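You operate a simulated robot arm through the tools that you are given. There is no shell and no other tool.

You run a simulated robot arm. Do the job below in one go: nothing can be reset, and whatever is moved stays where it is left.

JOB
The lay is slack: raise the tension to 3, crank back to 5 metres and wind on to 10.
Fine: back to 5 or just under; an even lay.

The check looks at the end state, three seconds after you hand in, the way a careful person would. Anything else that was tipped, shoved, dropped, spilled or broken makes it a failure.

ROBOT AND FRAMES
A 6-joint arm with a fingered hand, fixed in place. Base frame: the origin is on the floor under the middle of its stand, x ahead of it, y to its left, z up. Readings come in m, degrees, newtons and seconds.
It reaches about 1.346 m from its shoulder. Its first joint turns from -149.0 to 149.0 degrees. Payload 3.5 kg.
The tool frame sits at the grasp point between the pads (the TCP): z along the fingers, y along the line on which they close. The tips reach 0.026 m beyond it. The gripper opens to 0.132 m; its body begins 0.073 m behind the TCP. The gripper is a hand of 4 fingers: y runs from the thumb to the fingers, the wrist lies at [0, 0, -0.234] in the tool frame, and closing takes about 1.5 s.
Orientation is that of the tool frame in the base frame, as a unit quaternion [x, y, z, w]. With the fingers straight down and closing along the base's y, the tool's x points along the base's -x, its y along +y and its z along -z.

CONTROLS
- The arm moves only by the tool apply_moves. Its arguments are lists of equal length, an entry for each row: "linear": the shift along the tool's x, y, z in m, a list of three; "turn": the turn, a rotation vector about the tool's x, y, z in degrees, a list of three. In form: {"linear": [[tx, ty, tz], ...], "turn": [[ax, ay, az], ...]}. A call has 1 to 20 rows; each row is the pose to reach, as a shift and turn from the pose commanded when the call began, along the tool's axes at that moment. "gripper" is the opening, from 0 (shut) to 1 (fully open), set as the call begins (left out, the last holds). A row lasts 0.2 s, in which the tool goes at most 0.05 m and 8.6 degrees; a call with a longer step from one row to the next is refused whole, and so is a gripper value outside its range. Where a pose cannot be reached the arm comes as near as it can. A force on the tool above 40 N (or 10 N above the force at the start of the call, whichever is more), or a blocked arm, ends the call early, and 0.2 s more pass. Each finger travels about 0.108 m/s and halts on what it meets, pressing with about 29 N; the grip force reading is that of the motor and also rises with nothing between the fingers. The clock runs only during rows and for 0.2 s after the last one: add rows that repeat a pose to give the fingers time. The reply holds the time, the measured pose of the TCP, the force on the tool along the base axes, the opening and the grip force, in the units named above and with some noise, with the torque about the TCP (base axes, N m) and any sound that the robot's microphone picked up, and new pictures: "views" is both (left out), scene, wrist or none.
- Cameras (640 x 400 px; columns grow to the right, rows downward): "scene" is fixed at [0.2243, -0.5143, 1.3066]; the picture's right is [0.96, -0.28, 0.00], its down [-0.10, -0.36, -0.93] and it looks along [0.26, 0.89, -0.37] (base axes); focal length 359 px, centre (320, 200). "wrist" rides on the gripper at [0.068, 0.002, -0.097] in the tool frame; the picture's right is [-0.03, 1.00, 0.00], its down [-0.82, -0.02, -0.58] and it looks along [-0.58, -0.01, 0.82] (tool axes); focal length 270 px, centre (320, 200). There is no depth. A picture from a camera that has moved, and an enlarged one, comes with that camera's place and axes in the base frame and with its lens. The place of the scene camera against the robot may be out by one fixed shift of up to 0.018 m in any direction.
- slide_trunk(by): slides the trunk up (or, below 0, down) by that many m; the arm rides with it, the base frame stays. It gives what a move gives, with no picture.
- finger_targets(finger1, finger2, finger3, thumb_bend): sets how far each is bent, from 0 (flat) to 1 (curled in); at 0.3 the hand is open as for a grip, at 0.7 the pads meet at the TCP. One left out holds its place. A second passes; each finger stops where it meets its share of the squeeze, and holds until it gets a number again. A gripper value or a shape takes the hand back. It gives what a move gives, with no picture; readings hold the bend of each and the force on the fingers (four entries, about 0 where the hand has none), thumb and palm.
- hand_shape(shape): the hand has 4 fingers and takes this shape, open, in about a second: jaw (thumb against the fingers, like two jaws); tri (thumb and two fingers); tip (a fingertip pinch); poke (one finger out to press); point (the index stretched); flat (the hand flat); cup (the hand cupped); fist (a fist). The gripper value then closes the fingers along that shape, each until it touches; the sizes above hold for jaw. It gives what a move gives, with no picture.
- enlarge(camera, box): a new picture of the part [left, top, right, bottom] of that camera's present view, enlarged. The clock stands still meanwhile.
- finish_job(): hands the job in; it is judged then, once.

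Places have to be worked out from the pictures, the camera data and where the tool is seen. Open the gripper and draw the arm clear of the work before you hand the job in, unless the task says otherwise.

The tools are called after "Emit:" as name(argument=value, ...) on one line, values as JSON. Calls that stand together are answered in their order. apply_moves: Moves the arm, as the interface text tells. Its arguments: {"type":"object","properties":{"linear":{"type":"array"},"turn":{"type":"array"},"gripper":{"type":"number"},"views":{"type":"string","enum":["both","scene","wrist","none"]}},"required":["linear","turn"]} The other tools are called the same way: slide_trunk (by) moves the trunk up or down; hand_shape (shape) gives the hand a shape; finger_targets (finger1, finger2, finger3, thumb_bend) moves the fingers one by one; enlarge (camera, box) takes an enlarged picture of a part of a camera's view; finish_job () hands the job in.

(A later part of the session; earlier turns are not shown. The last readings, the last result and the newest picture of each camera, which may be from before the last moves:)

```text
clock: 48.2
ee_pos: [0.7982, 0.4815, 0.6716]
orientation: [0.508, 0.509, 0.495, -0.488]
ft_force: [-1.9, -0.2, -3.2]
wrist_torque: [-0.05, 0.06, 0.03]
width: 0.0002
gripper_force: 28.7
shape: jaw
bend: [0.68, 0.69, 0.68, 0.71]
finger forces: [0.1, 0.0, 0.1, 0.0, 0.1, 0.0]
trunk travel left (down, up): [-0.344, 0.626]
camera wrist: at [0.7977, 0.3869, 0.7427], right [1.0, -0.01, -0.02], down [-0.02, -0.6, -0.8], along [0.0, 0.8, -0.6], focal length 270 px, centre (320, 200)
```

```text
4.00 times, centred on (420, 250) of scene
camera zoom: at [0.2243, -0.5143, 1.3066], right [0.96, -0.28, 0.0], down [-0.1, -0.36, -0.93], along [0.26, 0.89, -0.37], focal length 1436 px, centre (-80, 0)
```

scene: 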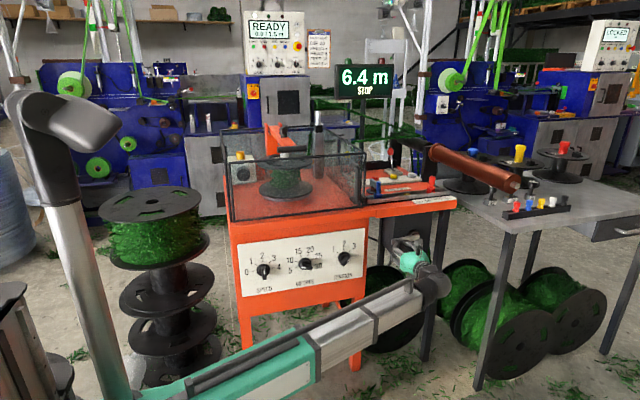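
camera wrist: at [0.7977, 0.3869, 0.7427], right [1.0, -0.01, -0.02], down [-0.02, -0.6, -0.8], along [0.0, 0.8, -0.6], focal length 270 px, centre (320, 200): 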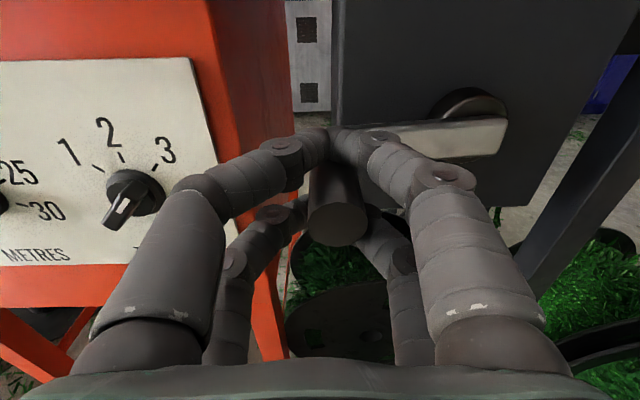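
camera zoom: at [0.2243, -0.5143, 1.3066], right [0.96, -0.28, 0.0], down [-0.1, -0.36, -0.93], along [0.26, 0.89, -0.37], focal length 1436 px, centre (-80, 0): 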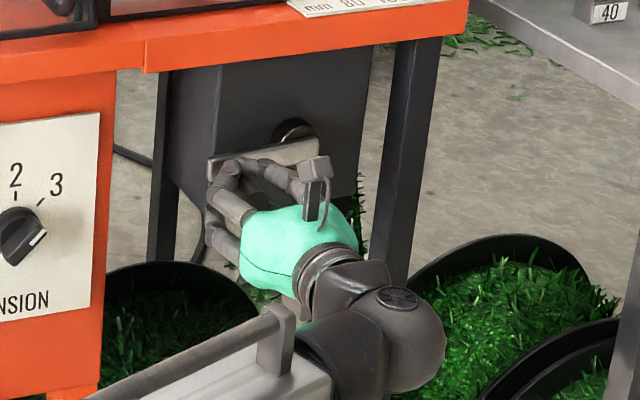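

Clockwise winds back: 6.4 m at 84°, about 2.4–2.5 m per turn. I continue clockwise over the left side to the top, then check again.

Emit:
apply_moves(linear=[[0.0175, 0, -0.0007], [0.0346, 0.004, -0.0013], [0.0507, 0.0117, -0.0018], [0.0648, 0.0229, -0.0021], [0.0765, 0.037, -0.0024], [0.0853, 0.0535, -0.0025], [0.0907, 0.0716, -0.0025], [0.0926, 0.0905, -0.0026]], turn=[[0, 4.29, 0], [0, 8.5, 0], [0, 12.46, 0], [0, 16.01, 0], [0, 18.98, 0], [0, 21.23, 0], [0, 22.64, 0], [0, 23.12, 0]], views="both")

Emit:
enlarge(camera="scene", box=[320, 50, 400, 110])

Emit:
enlarge(camera="scene", box=[370, 180, 470, 280])

```text
clock: 50.0
ee_pos: [0.8895, 0.4823, 0.7572]
orientation: [0.401, 0.404, 0.585, -0.578]
ft_force: [-7.4, -1.6, -39.6]
wrist_torque: [-0.41, 0.66, 0.08]
width: 0.0
gripper_force: 28.8
shape: jaw
bend: [0.68, 0.71, 0.65, 0.71]
finger forces: [2.3, 79.6, 0.1, 0.0, 0.0, 0.1]
trunk travel left (down, up): [-0.344, 0.626]
camera wrist: at [0.889, 0.368, 0.7876], right [1.0, 0.0, -0.01], down [-0.01, -0.25, -0.97], along [-0.01, 0.97, -0.25], focal length 270 px, centre (320, 200)
```

scene: 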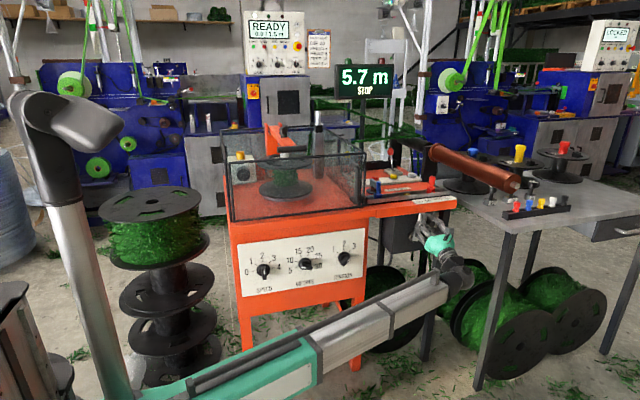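
wrist: 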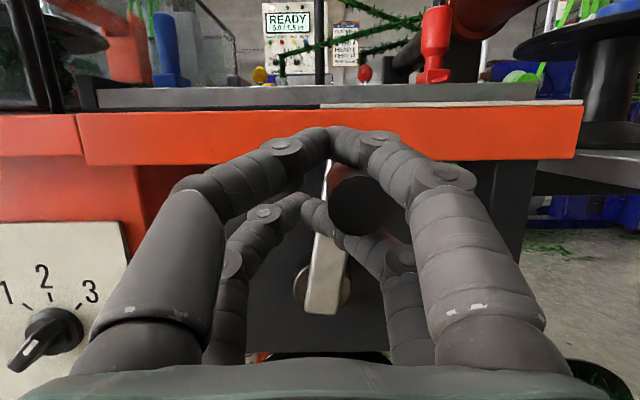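

```text
6.67 times, centred on (360, 80) of scene
camera zoom: at [0.2243, -0.5143, 1.3066], right [0.96, -0.28, 0.0], down [-0.1, -0.36, -0.93], along [0.26, 0.89, -0.37], focal length 2393 px, centre (53, 1000)
```

zoom: 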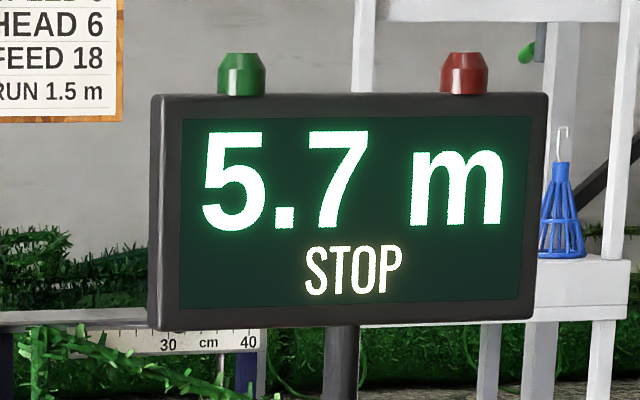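

```text
4.00 times, centred on (420, 230) of scene
camera zoom: at [0.2243, -0.5143, 1.3066], right [0.96, -0.28, 0.0], down [-0.1, -0.36, -0.93], along [0.26, 0.89, -0.37], focal length 1436 px, centre (-80, 80)
```

zoom: 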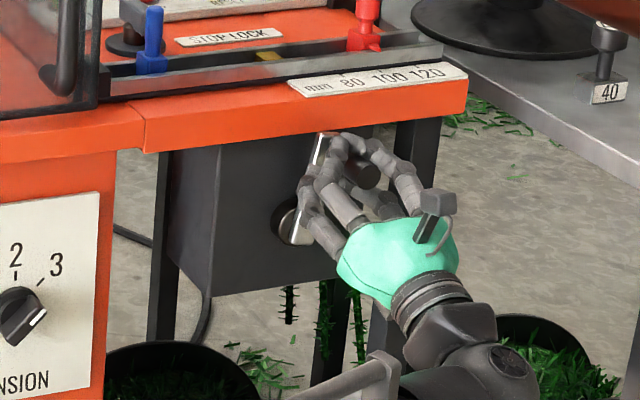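

The counter shows 5.7 m. The load (−40 N in z) and the handle sitting off-centre tell me the true crank circle is smaller, with radius ≈ 85 mm and centre z ≈ 0.673. I ease the hand onto that circle at the handle's present angle.

Emit:
apply_moves(linear=[[-0.006, 0.006, -0.0025], [-0.0114, 0.0147, -0.0048]], turn=[[0, -1.6, 0], [0, -3.19, 0]], views="both")

Emit:
enlarge(camera="scene", box=[320, 50, 400, 110])

Emit:
enlarge(camera="wrist", box=[200, 80, 440, 330])

```text
clock: 50.6
ee_pos: [0.9042, 0.4793, 0.7517]
orientation: [0.415, 0.415, 0.577, -0.568]
ft_force: [-1.0, 6.0, 1.0]
wrist_torque: [-0.11, -0.02, 0.13]
width: 0.0
gripper_force: 28.7
shape: jaw
bend: [0.67, 0.71, 0.65, 0.71]
finger forces: [3.2, 0.2, 0.0, 0.0, 0.1, 0.0]
trunk travel left (down, up): [-0.344, 0.626]
camera wrist: at [0.9035, 0.3667, 0.7872], right [1.0, 0.0, -0.02], down [-0.02, -0.29, -0.96], along [0.0, 0.96, -0.29], focal length 270 px, centre (320, 200)
```

scene: 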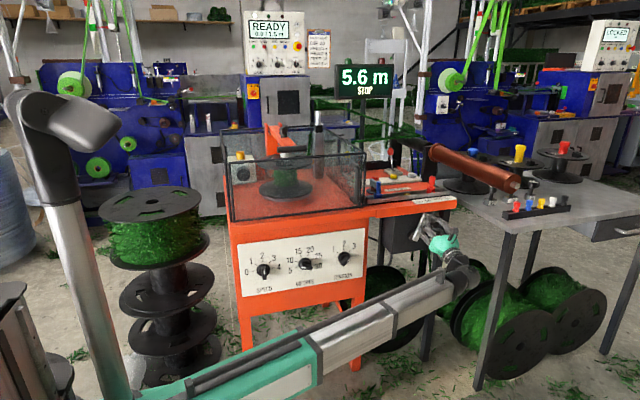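
wrist: 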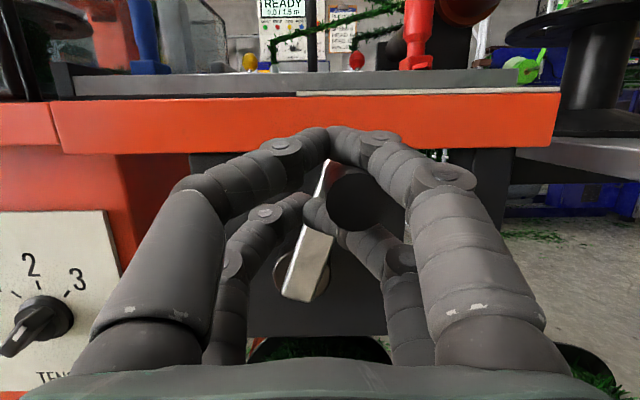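

```text
6.67 times, centred on (360, 80) of scene
camera zoom: at [0.2243, -0.5143, 1.3066], right [0.96, -0.28, 0.0], down [-0.1, -0.36, -0.93], along [0.26, 0.89, -0.37], focal length 2393 px, centre (53, 1000)
```

zoom: 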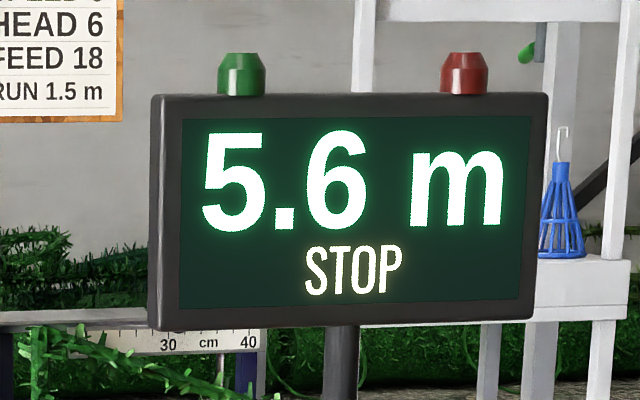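

```text
1.60 times, centred on (320, 205) of wrist
camera zoom: at [0.9035, 0.3667, 0.7872], right [1.0, 0.0, -0.02], down [-0.02, -0.29, -0.96], along [0.0, 0.96, -0.29], focal length 432 px, centre (320, 192)
```

zoom: 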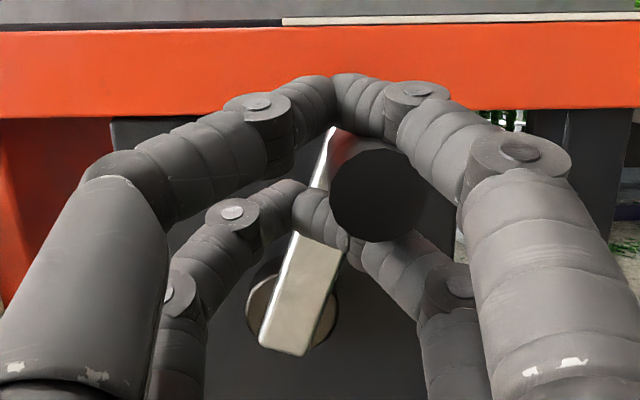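

Load is gone and the counter reads 5.6 m; the handle is still caged and slightly ahead of the hand. I continue clockwise down the right side to about 240°, then check.

Emit:
apply_moves(linear=[[-0.0048, 0.0199, -0.0016], [-0.0125, 0.0353, -0.0043], [-0.0229, 0.0485, -0.0078], [-0.0355, 0.0589, -0.012]], turn=[[0, -1.29, 0], [0, -3.37, 0], [0, -6.12, 0], [0, -9.41, 0]], views="both")

Emit:
enlarge(camera="scene", box=[320, 50, 400, 110])

Emit:
enlarge(camera="wrist", box=[200, 80, 440, 330])

```text
clock: 51.6
ee_pos: [0.9642, 0.4776, 0.7136]
orientation: [0.461, 0.46, 0.541, -0.532]
ft_force: [0.6, -0.1, 0.2]
wrist_torque: [0.02, 0.01, 0.01]
width: 0.0
gripper_force: 29.4
shape: jaw
bend: [0.67, 0.71, 0.65, 0.71]
finger forces: [0.0, 0.0, 0.0, 0.0, 0.0, 0.0]
trunk travel left (down, up): [-0.344, 0.626]
camera wrist: at [0.9625, 0.3723, 0.7671], right [1.0, -0.01, -0.02], down [-0.02, -0.45, -0.89], along [0.0, 0.89, -0.45], focal length 270 px, centre (320, 200)
```

scene: 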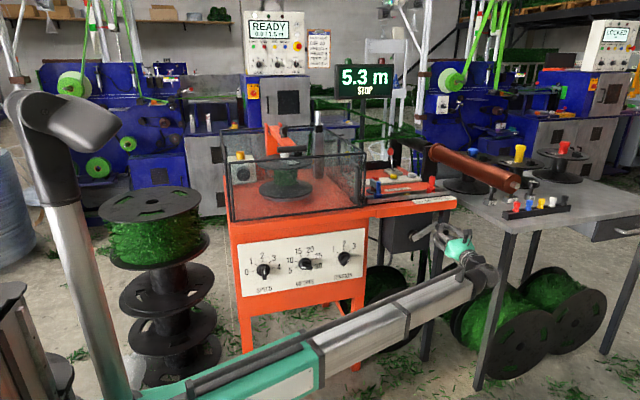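
wrist: 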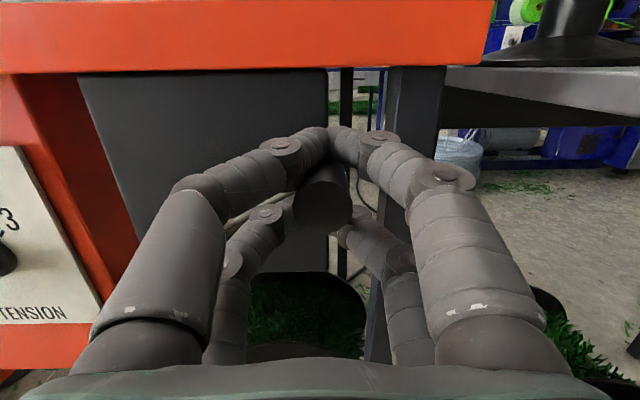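

```text
6.67 times, centred on (360, 80) of scene
camera zoom: at [0.2243, -0.5143, 1.3066], right [0.96, -0.28, 0.0], down [-0.1, -0.36, -0.93], along [0.26, 0.89, -0.37], focal length 2393 px, centre (53, 1000)
```

zoom: 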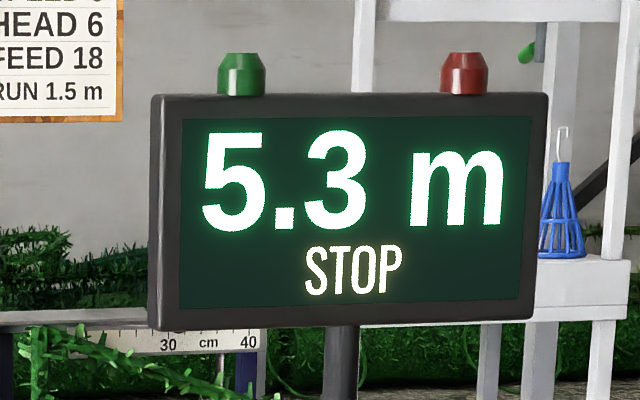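

```text
1.60 times, centred on (320, 205) of wrist
camera zoom: at [0.9625, 0.3723, 0.7671], right [1.0, -0.01, -0.02], down [-0.02, -0.45, -0.89], along [0.0, 0.89, -0.45], focal length 432 px, centre (320, 192)
```

zoom: 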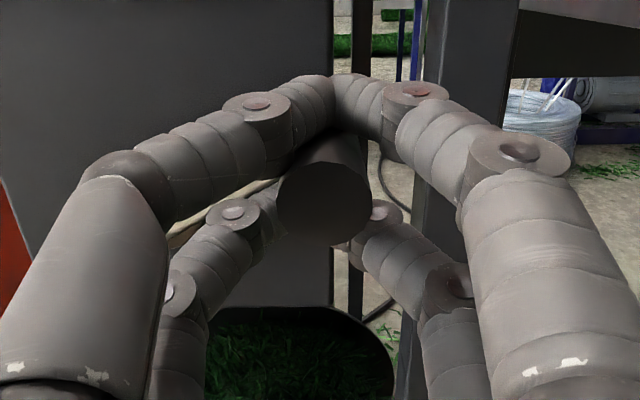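

5.3 m with the handle well centred and no load. I go on to about 270°, expecting roughly 5.1.

Emit:
apply_moves(linear=[[-0.0148, 0.0072, -0.0022], [-0.0307, 0.0109, -0.0046], [-0.0387, 0.0114, -0.0057]], turn=[[0, -3.69, 0], [0, -7.62, 0], [0, -9.62, 0]], views="both")

Emit:
enlarge(camera="scene", box=[320, 50, 400, 110])

```text
clock: 52.4
ee_pos: [0.9748, 0.4782, 0.6752]
orientation: [0.505, 0.503, 0.5, -0.491]
ft_force: [0.5, 0.4, 0.2]
wrist_torque: [0.01, 0.07, 0.0]
width: 0.0003
gripper_force: 29.3
shape: jaw
bend: [0.67, 0.71, 0.65, 0.71]
finger forces: [0.0, 0.0, 0.1, 0.1, 0.0, 0.0]
out of reach, approached as far as the arm can: row 2
trunk travel left (down, up): [-0.344, 0.626]
camera wrist: at [0.9739, 0.3829, 0.7449], right [1.0, -0.01, -0.02], down [-0.02, -0.59, -0.81], along [0.0, 0.81, -0.59], focal length 270 px, centre (320, 200)
```

scene: 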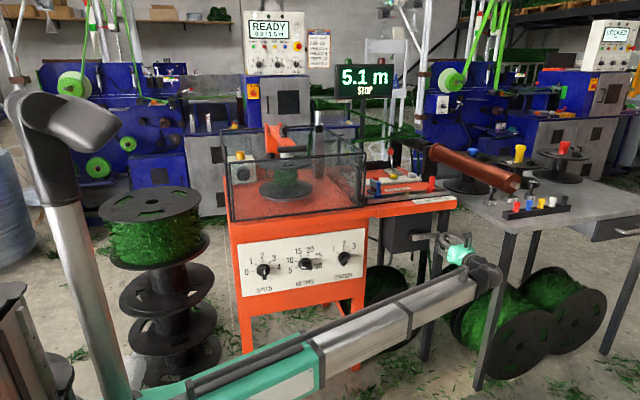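
wrist: 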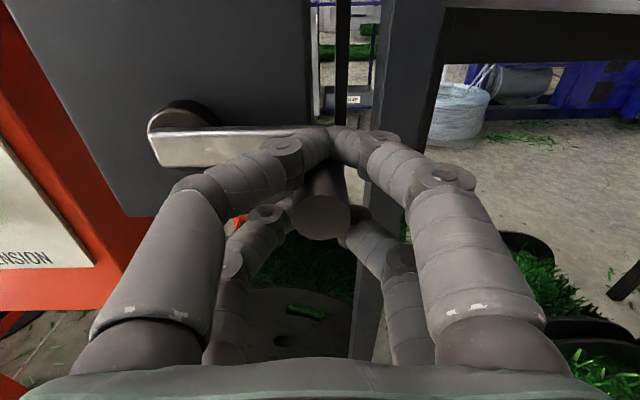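

```text
6.67 times, centred on (360, 80) of scene
camera zoom: at [0.2243, -0.5143, 1.3066], right [0.96, -0.28, 0.0], down [-0.1, -0.36, -0.93], along [0.26, 0.89, -0.37], focal length 2393 px, centre (53, 1000)
```

zoom: 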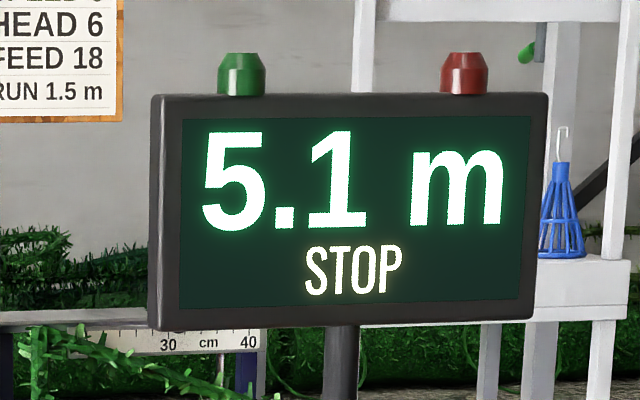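

5.1 m. Now small steps, watching the counter: about 9° more.

Emit:
apply_moves(linear=[[-0.0061, -0.0003, 0.0002], [-0.0122, -0.001, 0.0004]], turn=[[0, -1.5, 0], [0, -3, 0]], views="none")

Emit:
enlarge(camera="scene", box=[320, 50, 400, 110])

```text
clock: 53.0
ee_pos: [0.974, 0.4777, 0.6632]
orientation: [0.518, 0.516, 0.487, -0.478]
ft_force: [-0.1, -1.6, 0.1]
wrist_torque: [0.04, 0.02, -0.03]
width: 0.0
gripper_force: 29.0
shape: jaw
bend: [0.67, 0.71, 0.65, 0.71]
finger forces: [0.0, 0.0, 0.0, 0.0, 0.1, 0.1]
trunk travel left (down, up): [-0.344, 0.626]
```

```text
6.67 times, centred on (360, 80) of scene
camera zoom: at [0.2243, -0.5143, 1.3066], right [0.96, -0.28, 0.0], down [-0.1, -0.36, -0.93], along [0.26, 0.89, -0.37], focal length 2393 px, centre (53, 1000)
```

zoom: 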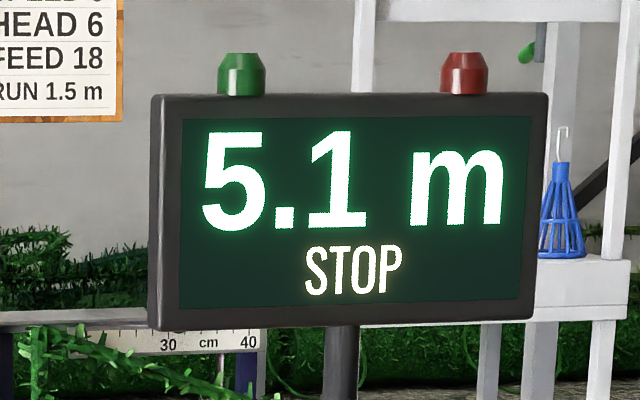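

Still 5.1; another 6°.

Emit:
apply_moves(linear=[[-0.004, -0.0009, 0.0003], [-0.008, -0.0019, 0.0007]], turn=[[0, -1, 0], [0, -1.97, 0]], views="none")

Emit:
enlarge(camera="scene", box=[320, 50, 400, 110])

```text
clock: 53.6
ee_pos: [0.9719, 0.4788, 0.6536]
orientation: [0.526, 0.525, 0.477, -0.469]
ft_force: [1.9, -0.6, 1.0]
wrist_torque: [0.05, 0.05, -0.02]
width: 0.0
gripper_force: 29.6
shape: jaw
bend: [0.67, 0.71, 0.65, 0.71]
finger forces: [0.0, 0.0, 0.0, 0.0, 0.1, 0.0]
trunk travel left (down, up): [-0.344, 0.626]
```

```text
6.67 times, centred on (360, 80) of scene
camera zoom: at [0.2243, -0.5143, 1.3066], right [0.96, -0.28, 0.0], down [-0.1, -0.36, -0.93], along [0.26, 0.89, -0.37], focal length 2393 px, centre (53, 1000)
```

zoom: 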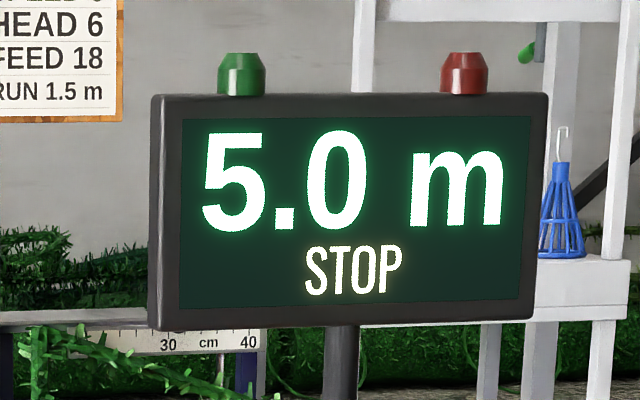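

5.0 m on the display. To be sure of "5 or just under" rather than just over, I ease on a few degrees at a time.

Emit:
apply_moves(linear=[[-0.0033, -0.0011, 0.0004], [-0.0065, -0.0022, 0.0008]], turn=[[0, -0.8, 0], [0, -1.62, 0]], views="none")

Emit:
enlarge(camera="scene", box=[320, 50, 400, 110])

```text
clock: 54.2
ee_pos: [0.9684, 0.4786, 0.6486]
orientation: [0.533, 0.531, 0.47, -0.461]
ft_force: [0.9, -0.4, 0.6]
wrist_torque: [0.04, 0.06, -0.07]
width: 0.0
gripper_force: 29.0
shape: jaw
bend: [0.67, 0.71, 0.65, 0.71]
finger forces: [0.0, 0.0, 0.0, 0.0, 0.1, 0.1]
trunk travel left (down, up): [-0.344, 0.626]
```

```text
6.67 times, centred on (360, 80) of scene
camera zoom: at [0.2243, -0.5143, 1.3066], right [0.96, -0.28, 0.0], down [-0.1, -0.36, -0.93], along [0.26, 0.89, -0.37], focal length 2393 px, centre (53, 1000)
```

zoom: 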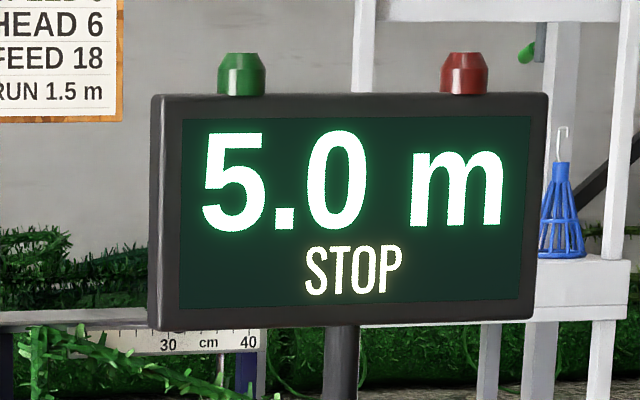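

Still 5.0 (counter value closing on it). About 4° more.

Emit:
apply_moves(linear=[[-0.0025, -0.0011, 0.0004], [-0.005, -0.0023, 0.0008]], turn=[[0, -0.6, 0], [0, -1.25, 0]], views="none")

Emit:
enlarge(camera="scene", box=[320, 50, 400, 110])

```text
clock: 54.8
ee_pos: [0.9676, 0.4787, 0.6439]
orientation: [0.538, 0.537, 0.464, -0.455]
ft_force: [1.6, -0.3, 0.0]
wrist_torque: [0.05, 0.06, -0.08]
width: 0.0
gripper_force: 28.5
shape: jaw
bend: [0.67, 0.71, 0.65, 0.71]
finger forces: [0.0, 0.0, 0.1, 0.0, 0.0, 0.1]
trunk travel left (down, up): [-0.344, 0.626]
```

```text
6.67 times, centred on (360, 80) of scene
camera zoom: at [0.2243, -0.5143, 1.3066], right [0.96, -0.28, 0.0], down [-0.1, -0.36, -0.93], along [0.26, 0.89, -0.37], focal length 2393 px, centre (53, 1000)
```

zoom: 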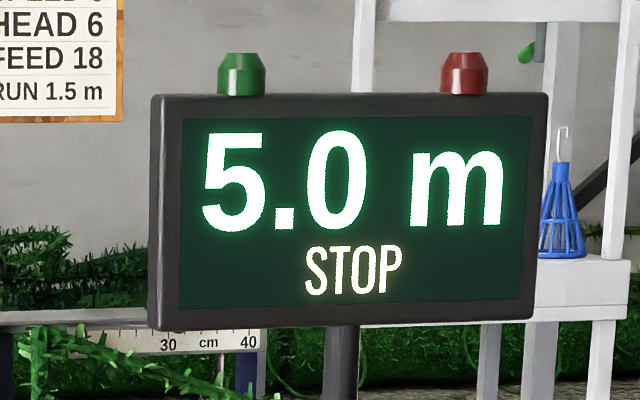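

Still 5.0 after about 9° of travel within that reading. Another 4° should bring it to just under.

Emit:
apply_moves(linear=[[-0.0024, -0.0012, 0.0004], [-0.0048, -0.0025, 0.0009]], turn=[[0, -0.6, 0], [0, -1.22, 0]], views="none")

Emit:
enlarge(camera="scene", box=[320, 50, 400, 110])

```text
clock: 55.4
ee_pos: [0.9656, 0.4804, 0.6391]
orientation: [0.543, 0.54, 0.459, -0.449]
ft_force: [1.4, -2.1, 0.2]
wrist_torque: [0.07, 0.06, -0.03]
width: 0.0001
gripper_force: 29.2
shape: jaw
bend: [0.67, 0.71, 0.65, 0.71]
finger forces: [0.0, 0.0, 0.0, 0.0, 0.0, 0.1]
trunk travel left (down, up): [-0.344, 0.626]
```

```text
6.67 times, centred on (360, 80) of scene
camera zoom: at [0.2243, -0.5143, 1.3066], right [0.96, -0.28, 0.0], down [-0.1, -0.36, -0.93], along [0.26, 0.89, -0.37], focal length 2393 px, centre (53, 1000)
```

zoom: 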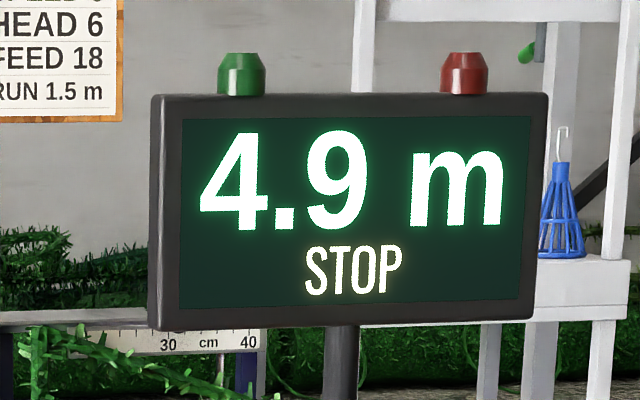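

4.9 m: just under 5, as asked. I open the jaw and draw straight back (−y) off the handle, then check the counter held.

Emit:
apply_moves(linear=[[0, 0, 0], [0, 0, 0], [0, 0, 0], [0, 0, 0]], turn=[[0, 0, 0], [0, 0, 0], [0, 0, 0], [0, 0, 0]], gripper=0.65, views="both")

Emit:
enlarge(camera="scene", box=[320, 50, 400, 110])

```text
clock: 56.4
ee_pos: [0.9654, 0.4791, 0.6381]
orientation: [0.543, 0.541, 0.458, -0.45]
ft_force: [-0.1, 0.4, -0.5]
wrist_torque: [-0.01, -0.01, 0.0]
width: 0.0856
gripper_force: 0.1
shape: jaw
bend: [0.7, 0.7, 0.7, 0.64]
finger forces: [0.0, 0.0, 0.0, 0.0, 0.1, 0.0]
trunk travel left (down, up): [-0.344, 0.626]
camera wrist: at [0.9642, 0.3966, 0.7223], right [1.0, -0.01, -0.02], down [-0.02, -0.71, -0.7], along [0.0, 0.7, -0.71], focal length 270 px, centre (320, 200)
```

scene: 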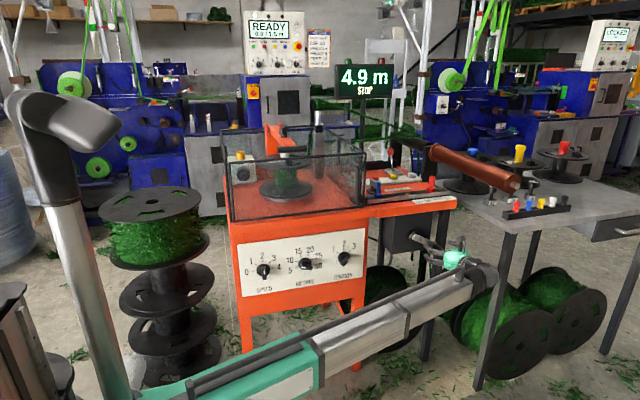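
wrist: 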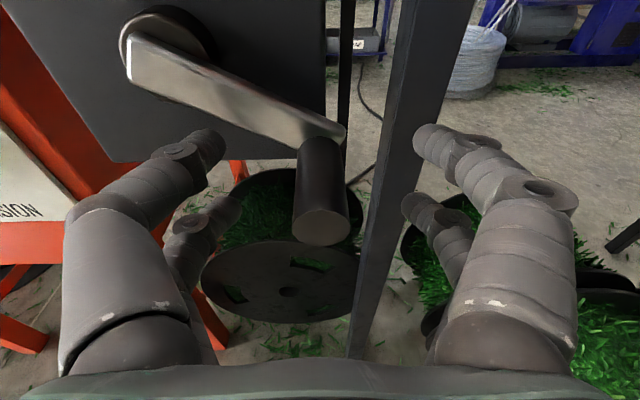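

```text
6.67 times, centred on (360, 80) of scene
camera zoom: at [0.2243, -0.5143, 1.3066], right [0.96, -0.28, 0.0], down [-0.1, -0.36, -0.93], along [0.26, 0.89, -0.37], focal length 2393 px, centre (53, 1000)
```

zoom: 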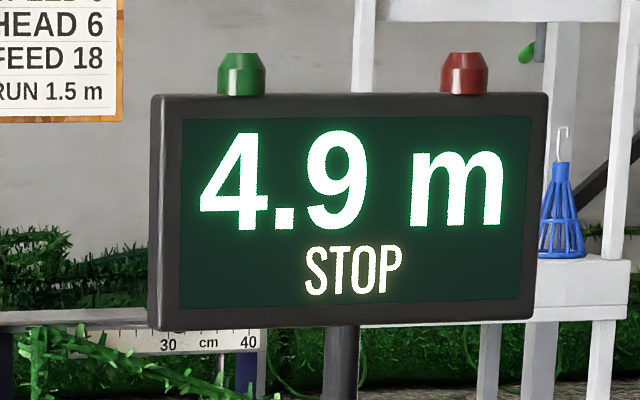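

The crank stayed put at 4.9 m after opening. I back straight off the handle by 20 cm.

Emit:
apply_moves(linear=[[-0.0073, 0, -0.0393], [-0.0146, 0, -0.0786], [-0.0219, 0, -0.118], [-0.0292, 0, -0.1573], [-0.0364, 0, -0.1966]], turn=[[0, 0, 0], [0, 0, 0], [0, 0, 0], [0, 0, 0], [0, 0, 0]], views="both")

Emit:
enlarge(camera="scene", box=[320, 50, 400, 110])

Emit:
enlarge(camera="scene", box=[270, 90, 450, 210])

```text
clock: 57.6
ee_pos: [0.9634, 0.2784, 0.6379]
orientation: [0.543, 0.541, 0.459, -0.45]
ft_force: [-0.3, 0.5, 0.6]
wrist_torque: [-0.04, -0.02, 0.0]
width: 0.0855
gripper_force: 0.0
shape: jaw
bend: [0.7, 0.7, 0.7, 0.64]
finger forces: [0.0, 0.0, 0.0, 0.0, 0.0, 0.1]
trunk travel left (down, up): [-0.344, 0.626]
camera wrist: at [0.9627, 0.1959, 0.7225], right [1.0, -0.01, -0.02], down [-0.02, -0.71, -0.7], along [0.0, 0.7, -0.71], focal length 270 px, centre (320, 200)
```

scene: 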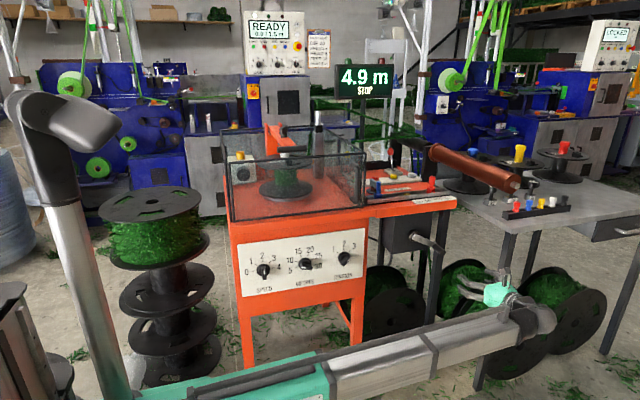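
wrist: 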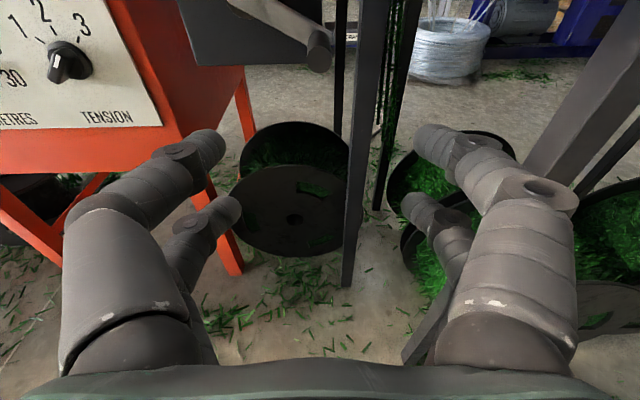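

```text
6.67 times, centred on (360, 80) of scene
camera zoom: at [0.2243, -0.5143, 1.3066], right [0.96, -0.28, 0.0], down [-0.1, -0.36, -0.93], along [0.26, 0.89, -0.37], focal length 2393 px, centre (53, 1000)
```

zoom: 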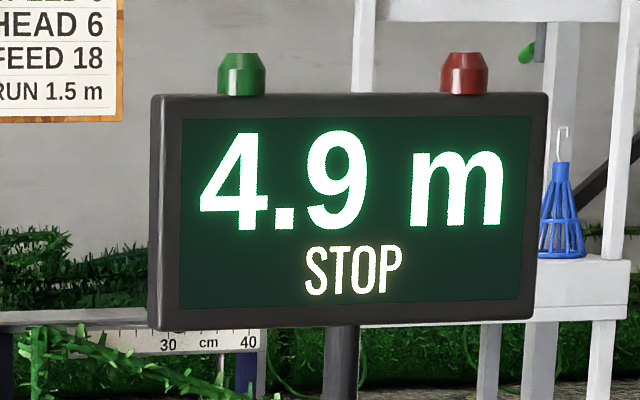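

```text
3.33 times, centred on (360, 150) of scene
camera zoom: at [0.2243, -0.5143, 1.3066], right [0.96, -0.28, 0.0], down [-0.1, -0.36, -0.93], along [0.26, 0.89, -0.37], focal length 1196 px, centre (187, 367)
```

zoom: 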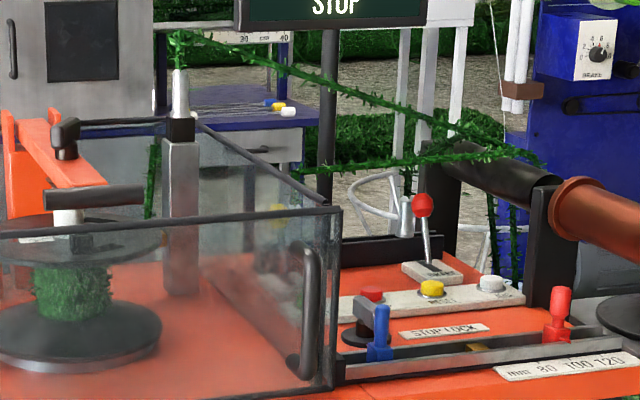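

The counter holds 4.9 m. I level the hand, slide left away from the copper roller (its end is near [1.07, 0.31, 0.95]), then raise the trunk to look down at the START button.

Emit:
apply_moves(linear=[[0.0063, -0.034, -0.0046], [0.0126, -0.068, -0.0091], [0.0189, -0.102, -0.0137], [0.0251, -0.137, -0.0182], [0.0314, -0.171, -0.0228], [0.0377, -0.205, -0.0273]], turn=[[0, 1.75, 0], [0, 3.5, 0], [0, 5.25, 0], [0, 7, 0], [0, 8.75, 0], [0, 10.5, 0]], gripper=0.3, views="none")

Emit:
slide_trunk(by=0.42)

Emit:
apply_moves(linear=[[0, 0, 0.03], [0, 0, 0.06], [0, 0, 0.09]], turn=[[0, 0, 0], [0, 0, 0], [0, 0, 0]], views="both")

Emit:
enlarge(camera="wrist", box=[230, 40, 470, 190])

```text
clock: 59.0
ee_pos: [0.7554, 0.2617, 0.6797]
orientation: [0.499, 0.499, 0.506, -0.497]
ft_force: [1.0, -0.1, -0.2]
wrist_torque: [-0.01, 0.02, 0.04]
width: 0.0395
gripper_force: 0.0
shape: jaw
bend: [0.73, 0.73, 0.73, 0.7]
finger forces: [0.0, 0.0, 0.0, 0.0, 0.0, 0.0]
trunk travel left (down, up): [-0.344, 0.626]
```

```text
refused: 0.42 is not a number from -0.4 to 0.4
```

```text
clock: 59.8
ee_pos: [0.7571, 0.3519, 0.6794]
orientation: [0.499, 0.498, 0.506, -0.497]
ft_force: [0.4, 0.3, -0.3]
wrist_torque: [0.01, 0.0, 0.0]
width: 0.0398
gripper_force: 0.0
shape: jaw
bend: [0.73, 0.73, 0.73, 0.7]
finger forces: [0.0, 0.1, 0.1, 0.0, 0.0, 0.0]
trunk travel left (down, up): [-0.344, 0.626]
camera wrist: at [0.7576, 0.255, 0.7481], right [1.0, -0.01, -0.02], down [-0.02, -0.57, -0.82], along [0.0, 0.82, -0.57], focal length 270 px, centre (320, 200)
```

scene: 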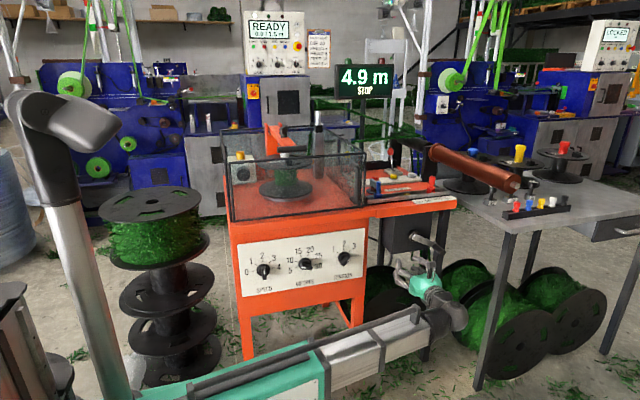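
wrist: 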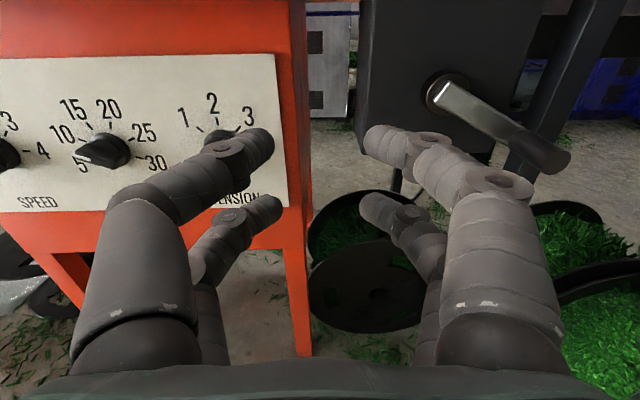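

```text
2.67 times, centred on (350, 115) of wrist
camera zoom: at [0.7576, 0.255, 0.7481], right [1.0, -0.01, -0.02], down [-0.02, -0.57, -0.82], along [0.0, 0.82, -0.57], focal length 721 px, centre (240, 427)
```

zoom: 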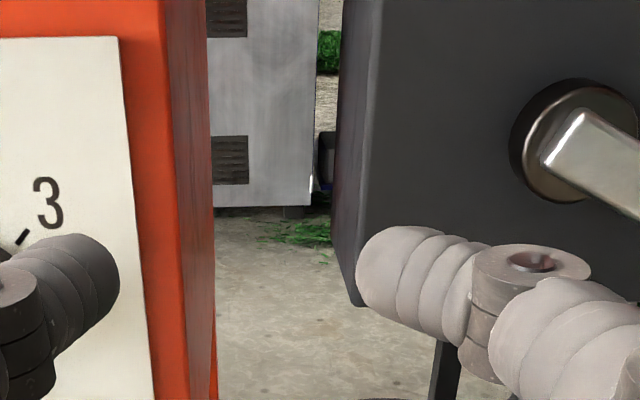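

The trunk slide is limited to 0.4 m per call; nothing was touched. I raise it by 0.38 from here, in front of the table.

Emit:
slide_trunk(by=0.38)

Emit:
apply_moves(linear=[[0, 0, 0]], turn=[[0, 0, 0]], views="both")

Emit:
enlarge(camera="wrist", box=[230, 20, 470, 170])

```text
clock: 63.5
ee_pos: [0.7588, 0.3506, 1.0596]
orientation: [0.499, 0.498, 0.506, -0.497]
ft_force: [-0.6, 0.8, -0.2]
wrist_torque: [-0.01, 0.04, 0.0]
width: 0.0398
gripper_force: 0.1
shape: jaw
bend: [0.73, 0.73, 0.73, 0.7]
finger forces: [0.0, 0.0, 0.1, 0.0, 0.0, 0.1]
trunk travel left (down, up): [-0.724, 0.246]
```

```text
clock: 63.9
ee_pos: [0.7584, 0.3514, 1.0591]
orientation: [0.498, 0.498, 0.507, -0.497]
ft_force: [0.8, -0.1, 0.7]
wrist_torque: [0.02, -0.01, -0.01]
width: 0.0396
gripper_force: 0.1
shape: jaw
bend: [0.73, 0.73, 0.73, 0.7]
finger forces: [0.1, 0.0, 0.0, 0.0, 0.0, 0.1]
trunk travel left (down, up): [-0.724, 0.246]
camera wrist: at [0.7575, 0.2548, 1.128], right [1.0, -0.01, -0.02], down [-0.02, -0.57, -0.82], along [0.0, 0.82, -0.57], focal length 270 px, centre (320, 200)
```

scene: 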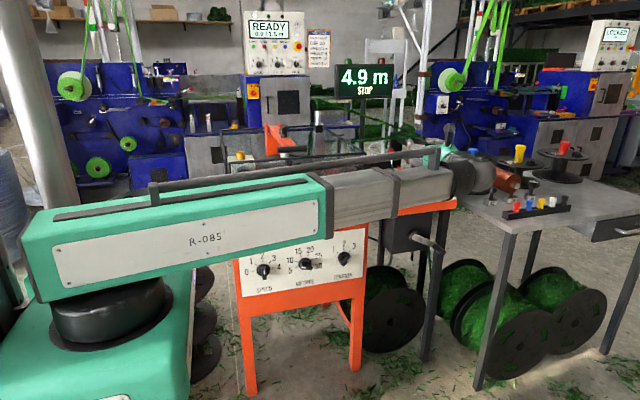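
wrist: 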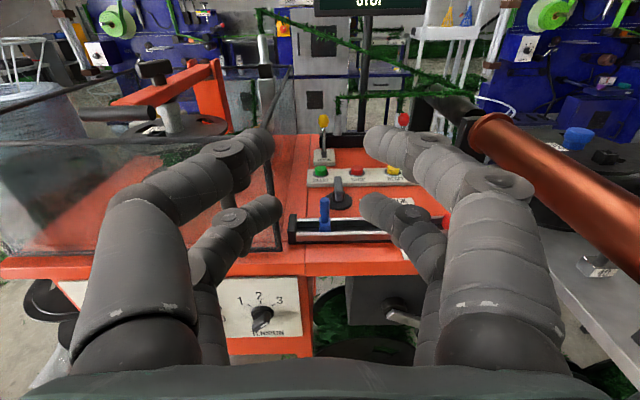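

```text
2.67 times, centred on (350, 95) of wrist
camera zoom: at [0.7575, 0.2548, 1.128], right [1.0, -0.01, -0.02], down [-0.02, -0.57, -0.82], along [0.0, 0.82, -0.57], focal length 721 px, centre (240, 480)
```

zoom: 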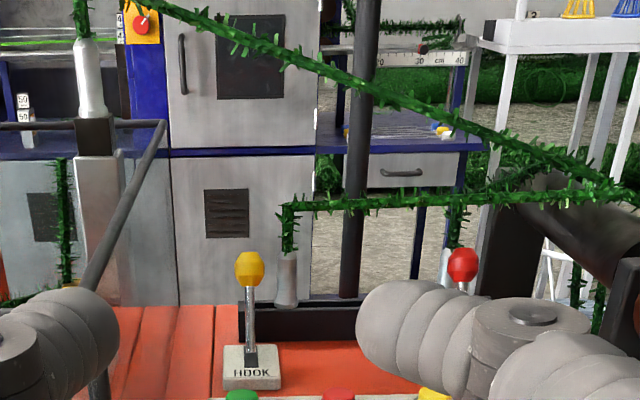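

From here I can see START (green) left of STOP, with the HOOK lever behind it and garland strands passing overhead further back. I estimate START at about [0.761, 0.785, 0.84]; the guard's right side is at x ≈ 0.683. I raise the trunk a bit more so I can come over the button from the front and above with the jaw closed.

Emit:
slide_trunk(by=0.11)

Emit:
apply_moves(linear=[[-0.0245, 0.0006, 0.0349], [-0.0487, 0.0011, 0.0697], [-0.0723, 0.0017, 0.1046], [-0.0952, 0.0022, 0.1394], [-0.117, 0.0028, 0.1743], [-0.1375, 0.0034, 0.2092], [-0.1566, 0.0039, 0.244], [-0.1739, 0.0045, 0.2789], [-0.1893, 0.005, 0.3137], [-0.2027, 0.0056, 0.3486]], turn=[[0, -6, 0], [0, -12, 0], [0, -18, 0], [0, -24, 0], [0, -30, 0], [0, -36, 0], [0, -42, 0], [0, -48, 0], [0, -54, 0], [0, -60, 0]], gripper=0.0, views="both")

```text
clock: 65.3
ee_pos: [0.758, 0.3515, 1.1697]
orientation: [0.499, 0.498, 0.506, -0.497]
ft_force: [1.0, -0.2, 1.2]
wrist_torque: [0.0, -0.02, 0.0]
width: 0.0398
gripper_force: 0.1
shape: jaw
bend: [0.73, 0.73, 0.73, 0.7]
finger forces: [0.0, 0.1, 0.0, 0.1, 0.0, 0.1]
trunk travel left (down, up): [-0.834, 0.136]
```

```text
clock: 67.5
ee_pos: [0.7705, 0.7018, 0.9669]
orientation: [0.686, 0.68, 0.187, -0.18]
ft_force: [-0.1, 0.7, -0.7]
wrist_torque: [0.02, -0.02, -0.02]
width: 0.0
gripper_force: 28.6
shape: jaw
bend: [0.63, 0.63, 0.63, 0.7]
finger forces: [0.0, 0.0, 0.0, 0.0, 0.1, 0.1]
trunk travel left (down, up): [-0.834, 0.136]
camera wrist: at [0.7697, 0.7117, 1.085], right [1.0, -0.03, 0.0], down [-0.03, -1.0, 0.09], along [-0.01, -0.09, -1.0], focal length 270 px, centre (320, 200)
```

scene: 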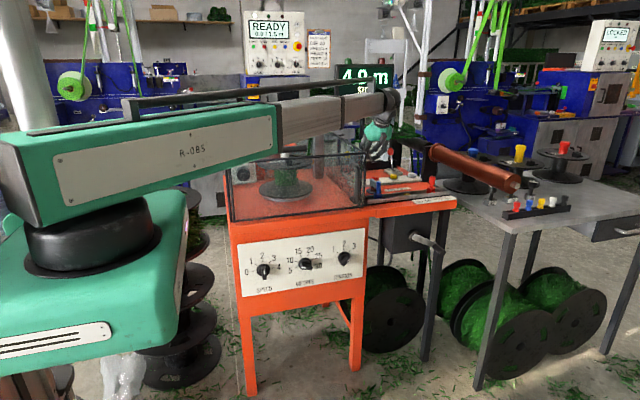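
wrist: 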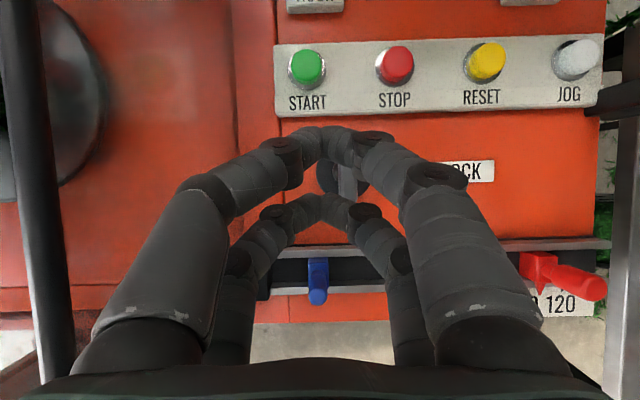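

The overhead view is excellent: START at pixel (307, 66) gives about [0.759, 0.811, 0.829]. A garland strand crosses overhead behind the hand and the STOP LOCK lever is just beneath it, so I check the clearance in the scene view before threading in.

Emit:
enlarge(camera="scene", box=[310, 70, 460, 200])

Emit:
enlarge(camera="wrist", box=[240, 30, 420, 220])

```text
3.08 times, centred on (385, 135) of scene
camera zoom: at [0.2243, -0.5143, 1.3066], right [0.96, -0.28, 0.0], down [-0.1, -0.36, -0.93], along [0.26, 0.89, -0.37], focal length 1104 px, centre (120, 400)
```

zoom: 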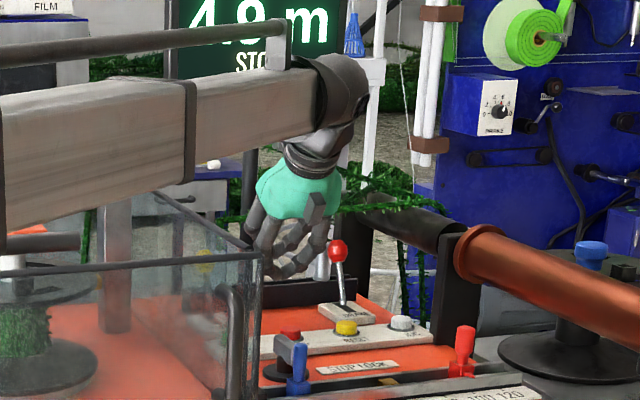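

```text
2.11 times, centred on (330, 125) of wrist
camera zoom: at [0.7697, 0.7117, 1.085], right [1.0, -0.03, 0.0], down [-0.03, -1.0, 0.09], along [-0.01, -0.09, -1.0], focal length 569 px, centre (299, 358)
```

zoom: 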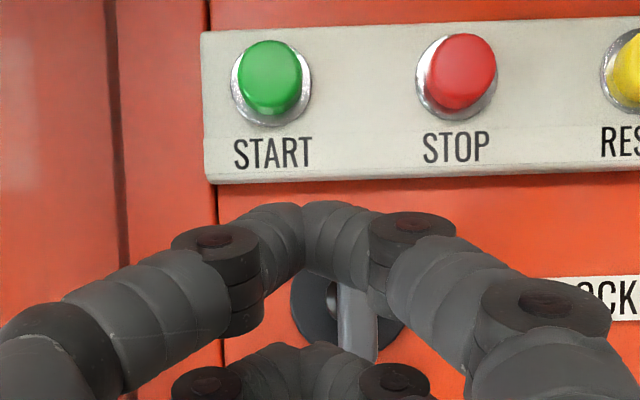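

Clearances look workable: the strand is at z ≈ 1.09 behind, the STOP LOCK lever top at ≈ 0.87. I lower 4 cm, move forward most of the way, and look again.

Emit:
slide_trunk(by=-0.04)

Emit:
apply_moves(linear=[[0.018, -0.003, 0.0104], [0.036, -0.006, 0.0208], [0.054, -0.009, 0.0312], [0.0719, -0.012, 0.0415]], turn=[[0, 0, 0], [0, 0, 0], [0, 0, 0], [0, 0, 0]], views="both")

Emit:
enlarge(camera="scene", box=[310, 70, 460, 200])

```text
clock: 68.3
ee_pos: [0.7689, 0.7004, 0.9273]
orientation: [0.685, 0.68, 0.189, -0.181]
ft_force: [-0.3, -0.2, 0.1]
wrist_torque: [0.0, 0.01, -0.01]
width: 0.0002
gripper_force: 29.0
shape: jaw
bend: [0.63, 0.63, 0.63, 0.7]
finger forces: [0.1, 0.0, 0.0, 0.0, 0.1, 0.1]
trunk travel left (down, up): [-0.794, 0.176]
```

```text
clock: 69.3
ee_pos: [0.7583, 0.7835, 0.9262]
orientation: [0.685, 0.68, 0.188, -0.181]
ft_force: [0.3, -0.5, 0.1]
wrist_torque: [-0.01, 0.0, -0.03]
width: 0.0
gripper_force: 29.5
shape: jaw
bend: [0.63, 0.63, 0.63, 0.7]
finger forces: [0.1, 0.1, 0.0, 0.1, 0.0, 0.0]
trunk travel left (down, up): [-0.794, 0.176]
camera wrist: at [0.7577, 0.7949, 1.0453], right [1.0, -0.03, -0.01], down [-0.03, -1.0, 0.09], along [-0.01, -0.09, -1.0], focal length 270 px, centre (320, 200)
```

scene: 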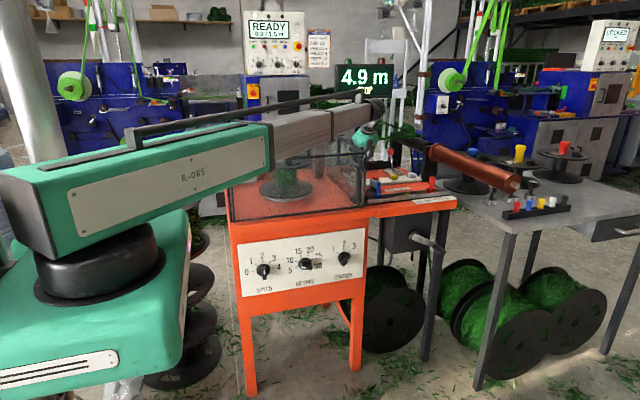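
wrist: 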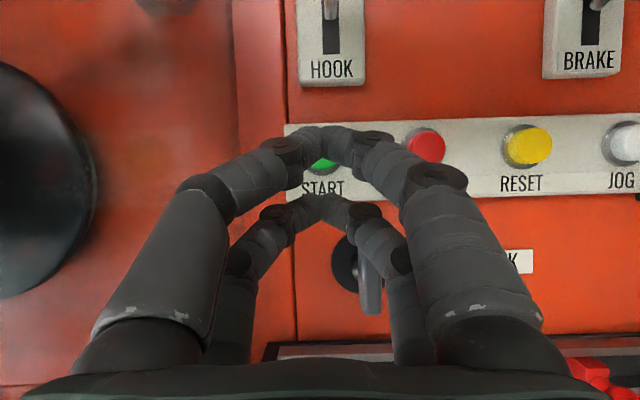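

```text
3.08 times, centred on (385, 135) of scene
camera zoom: at [0.2243, -0.5143, 1.3066], right [0.96, -0.28, 0.0], down [-0.1, -0.36, -0.93], along [0.26, 0.89, -0.37], focal length 1104 px, centre (120, 400)
```

zoom: 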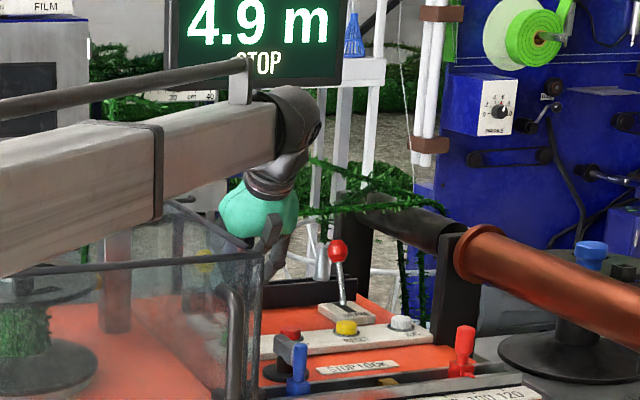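

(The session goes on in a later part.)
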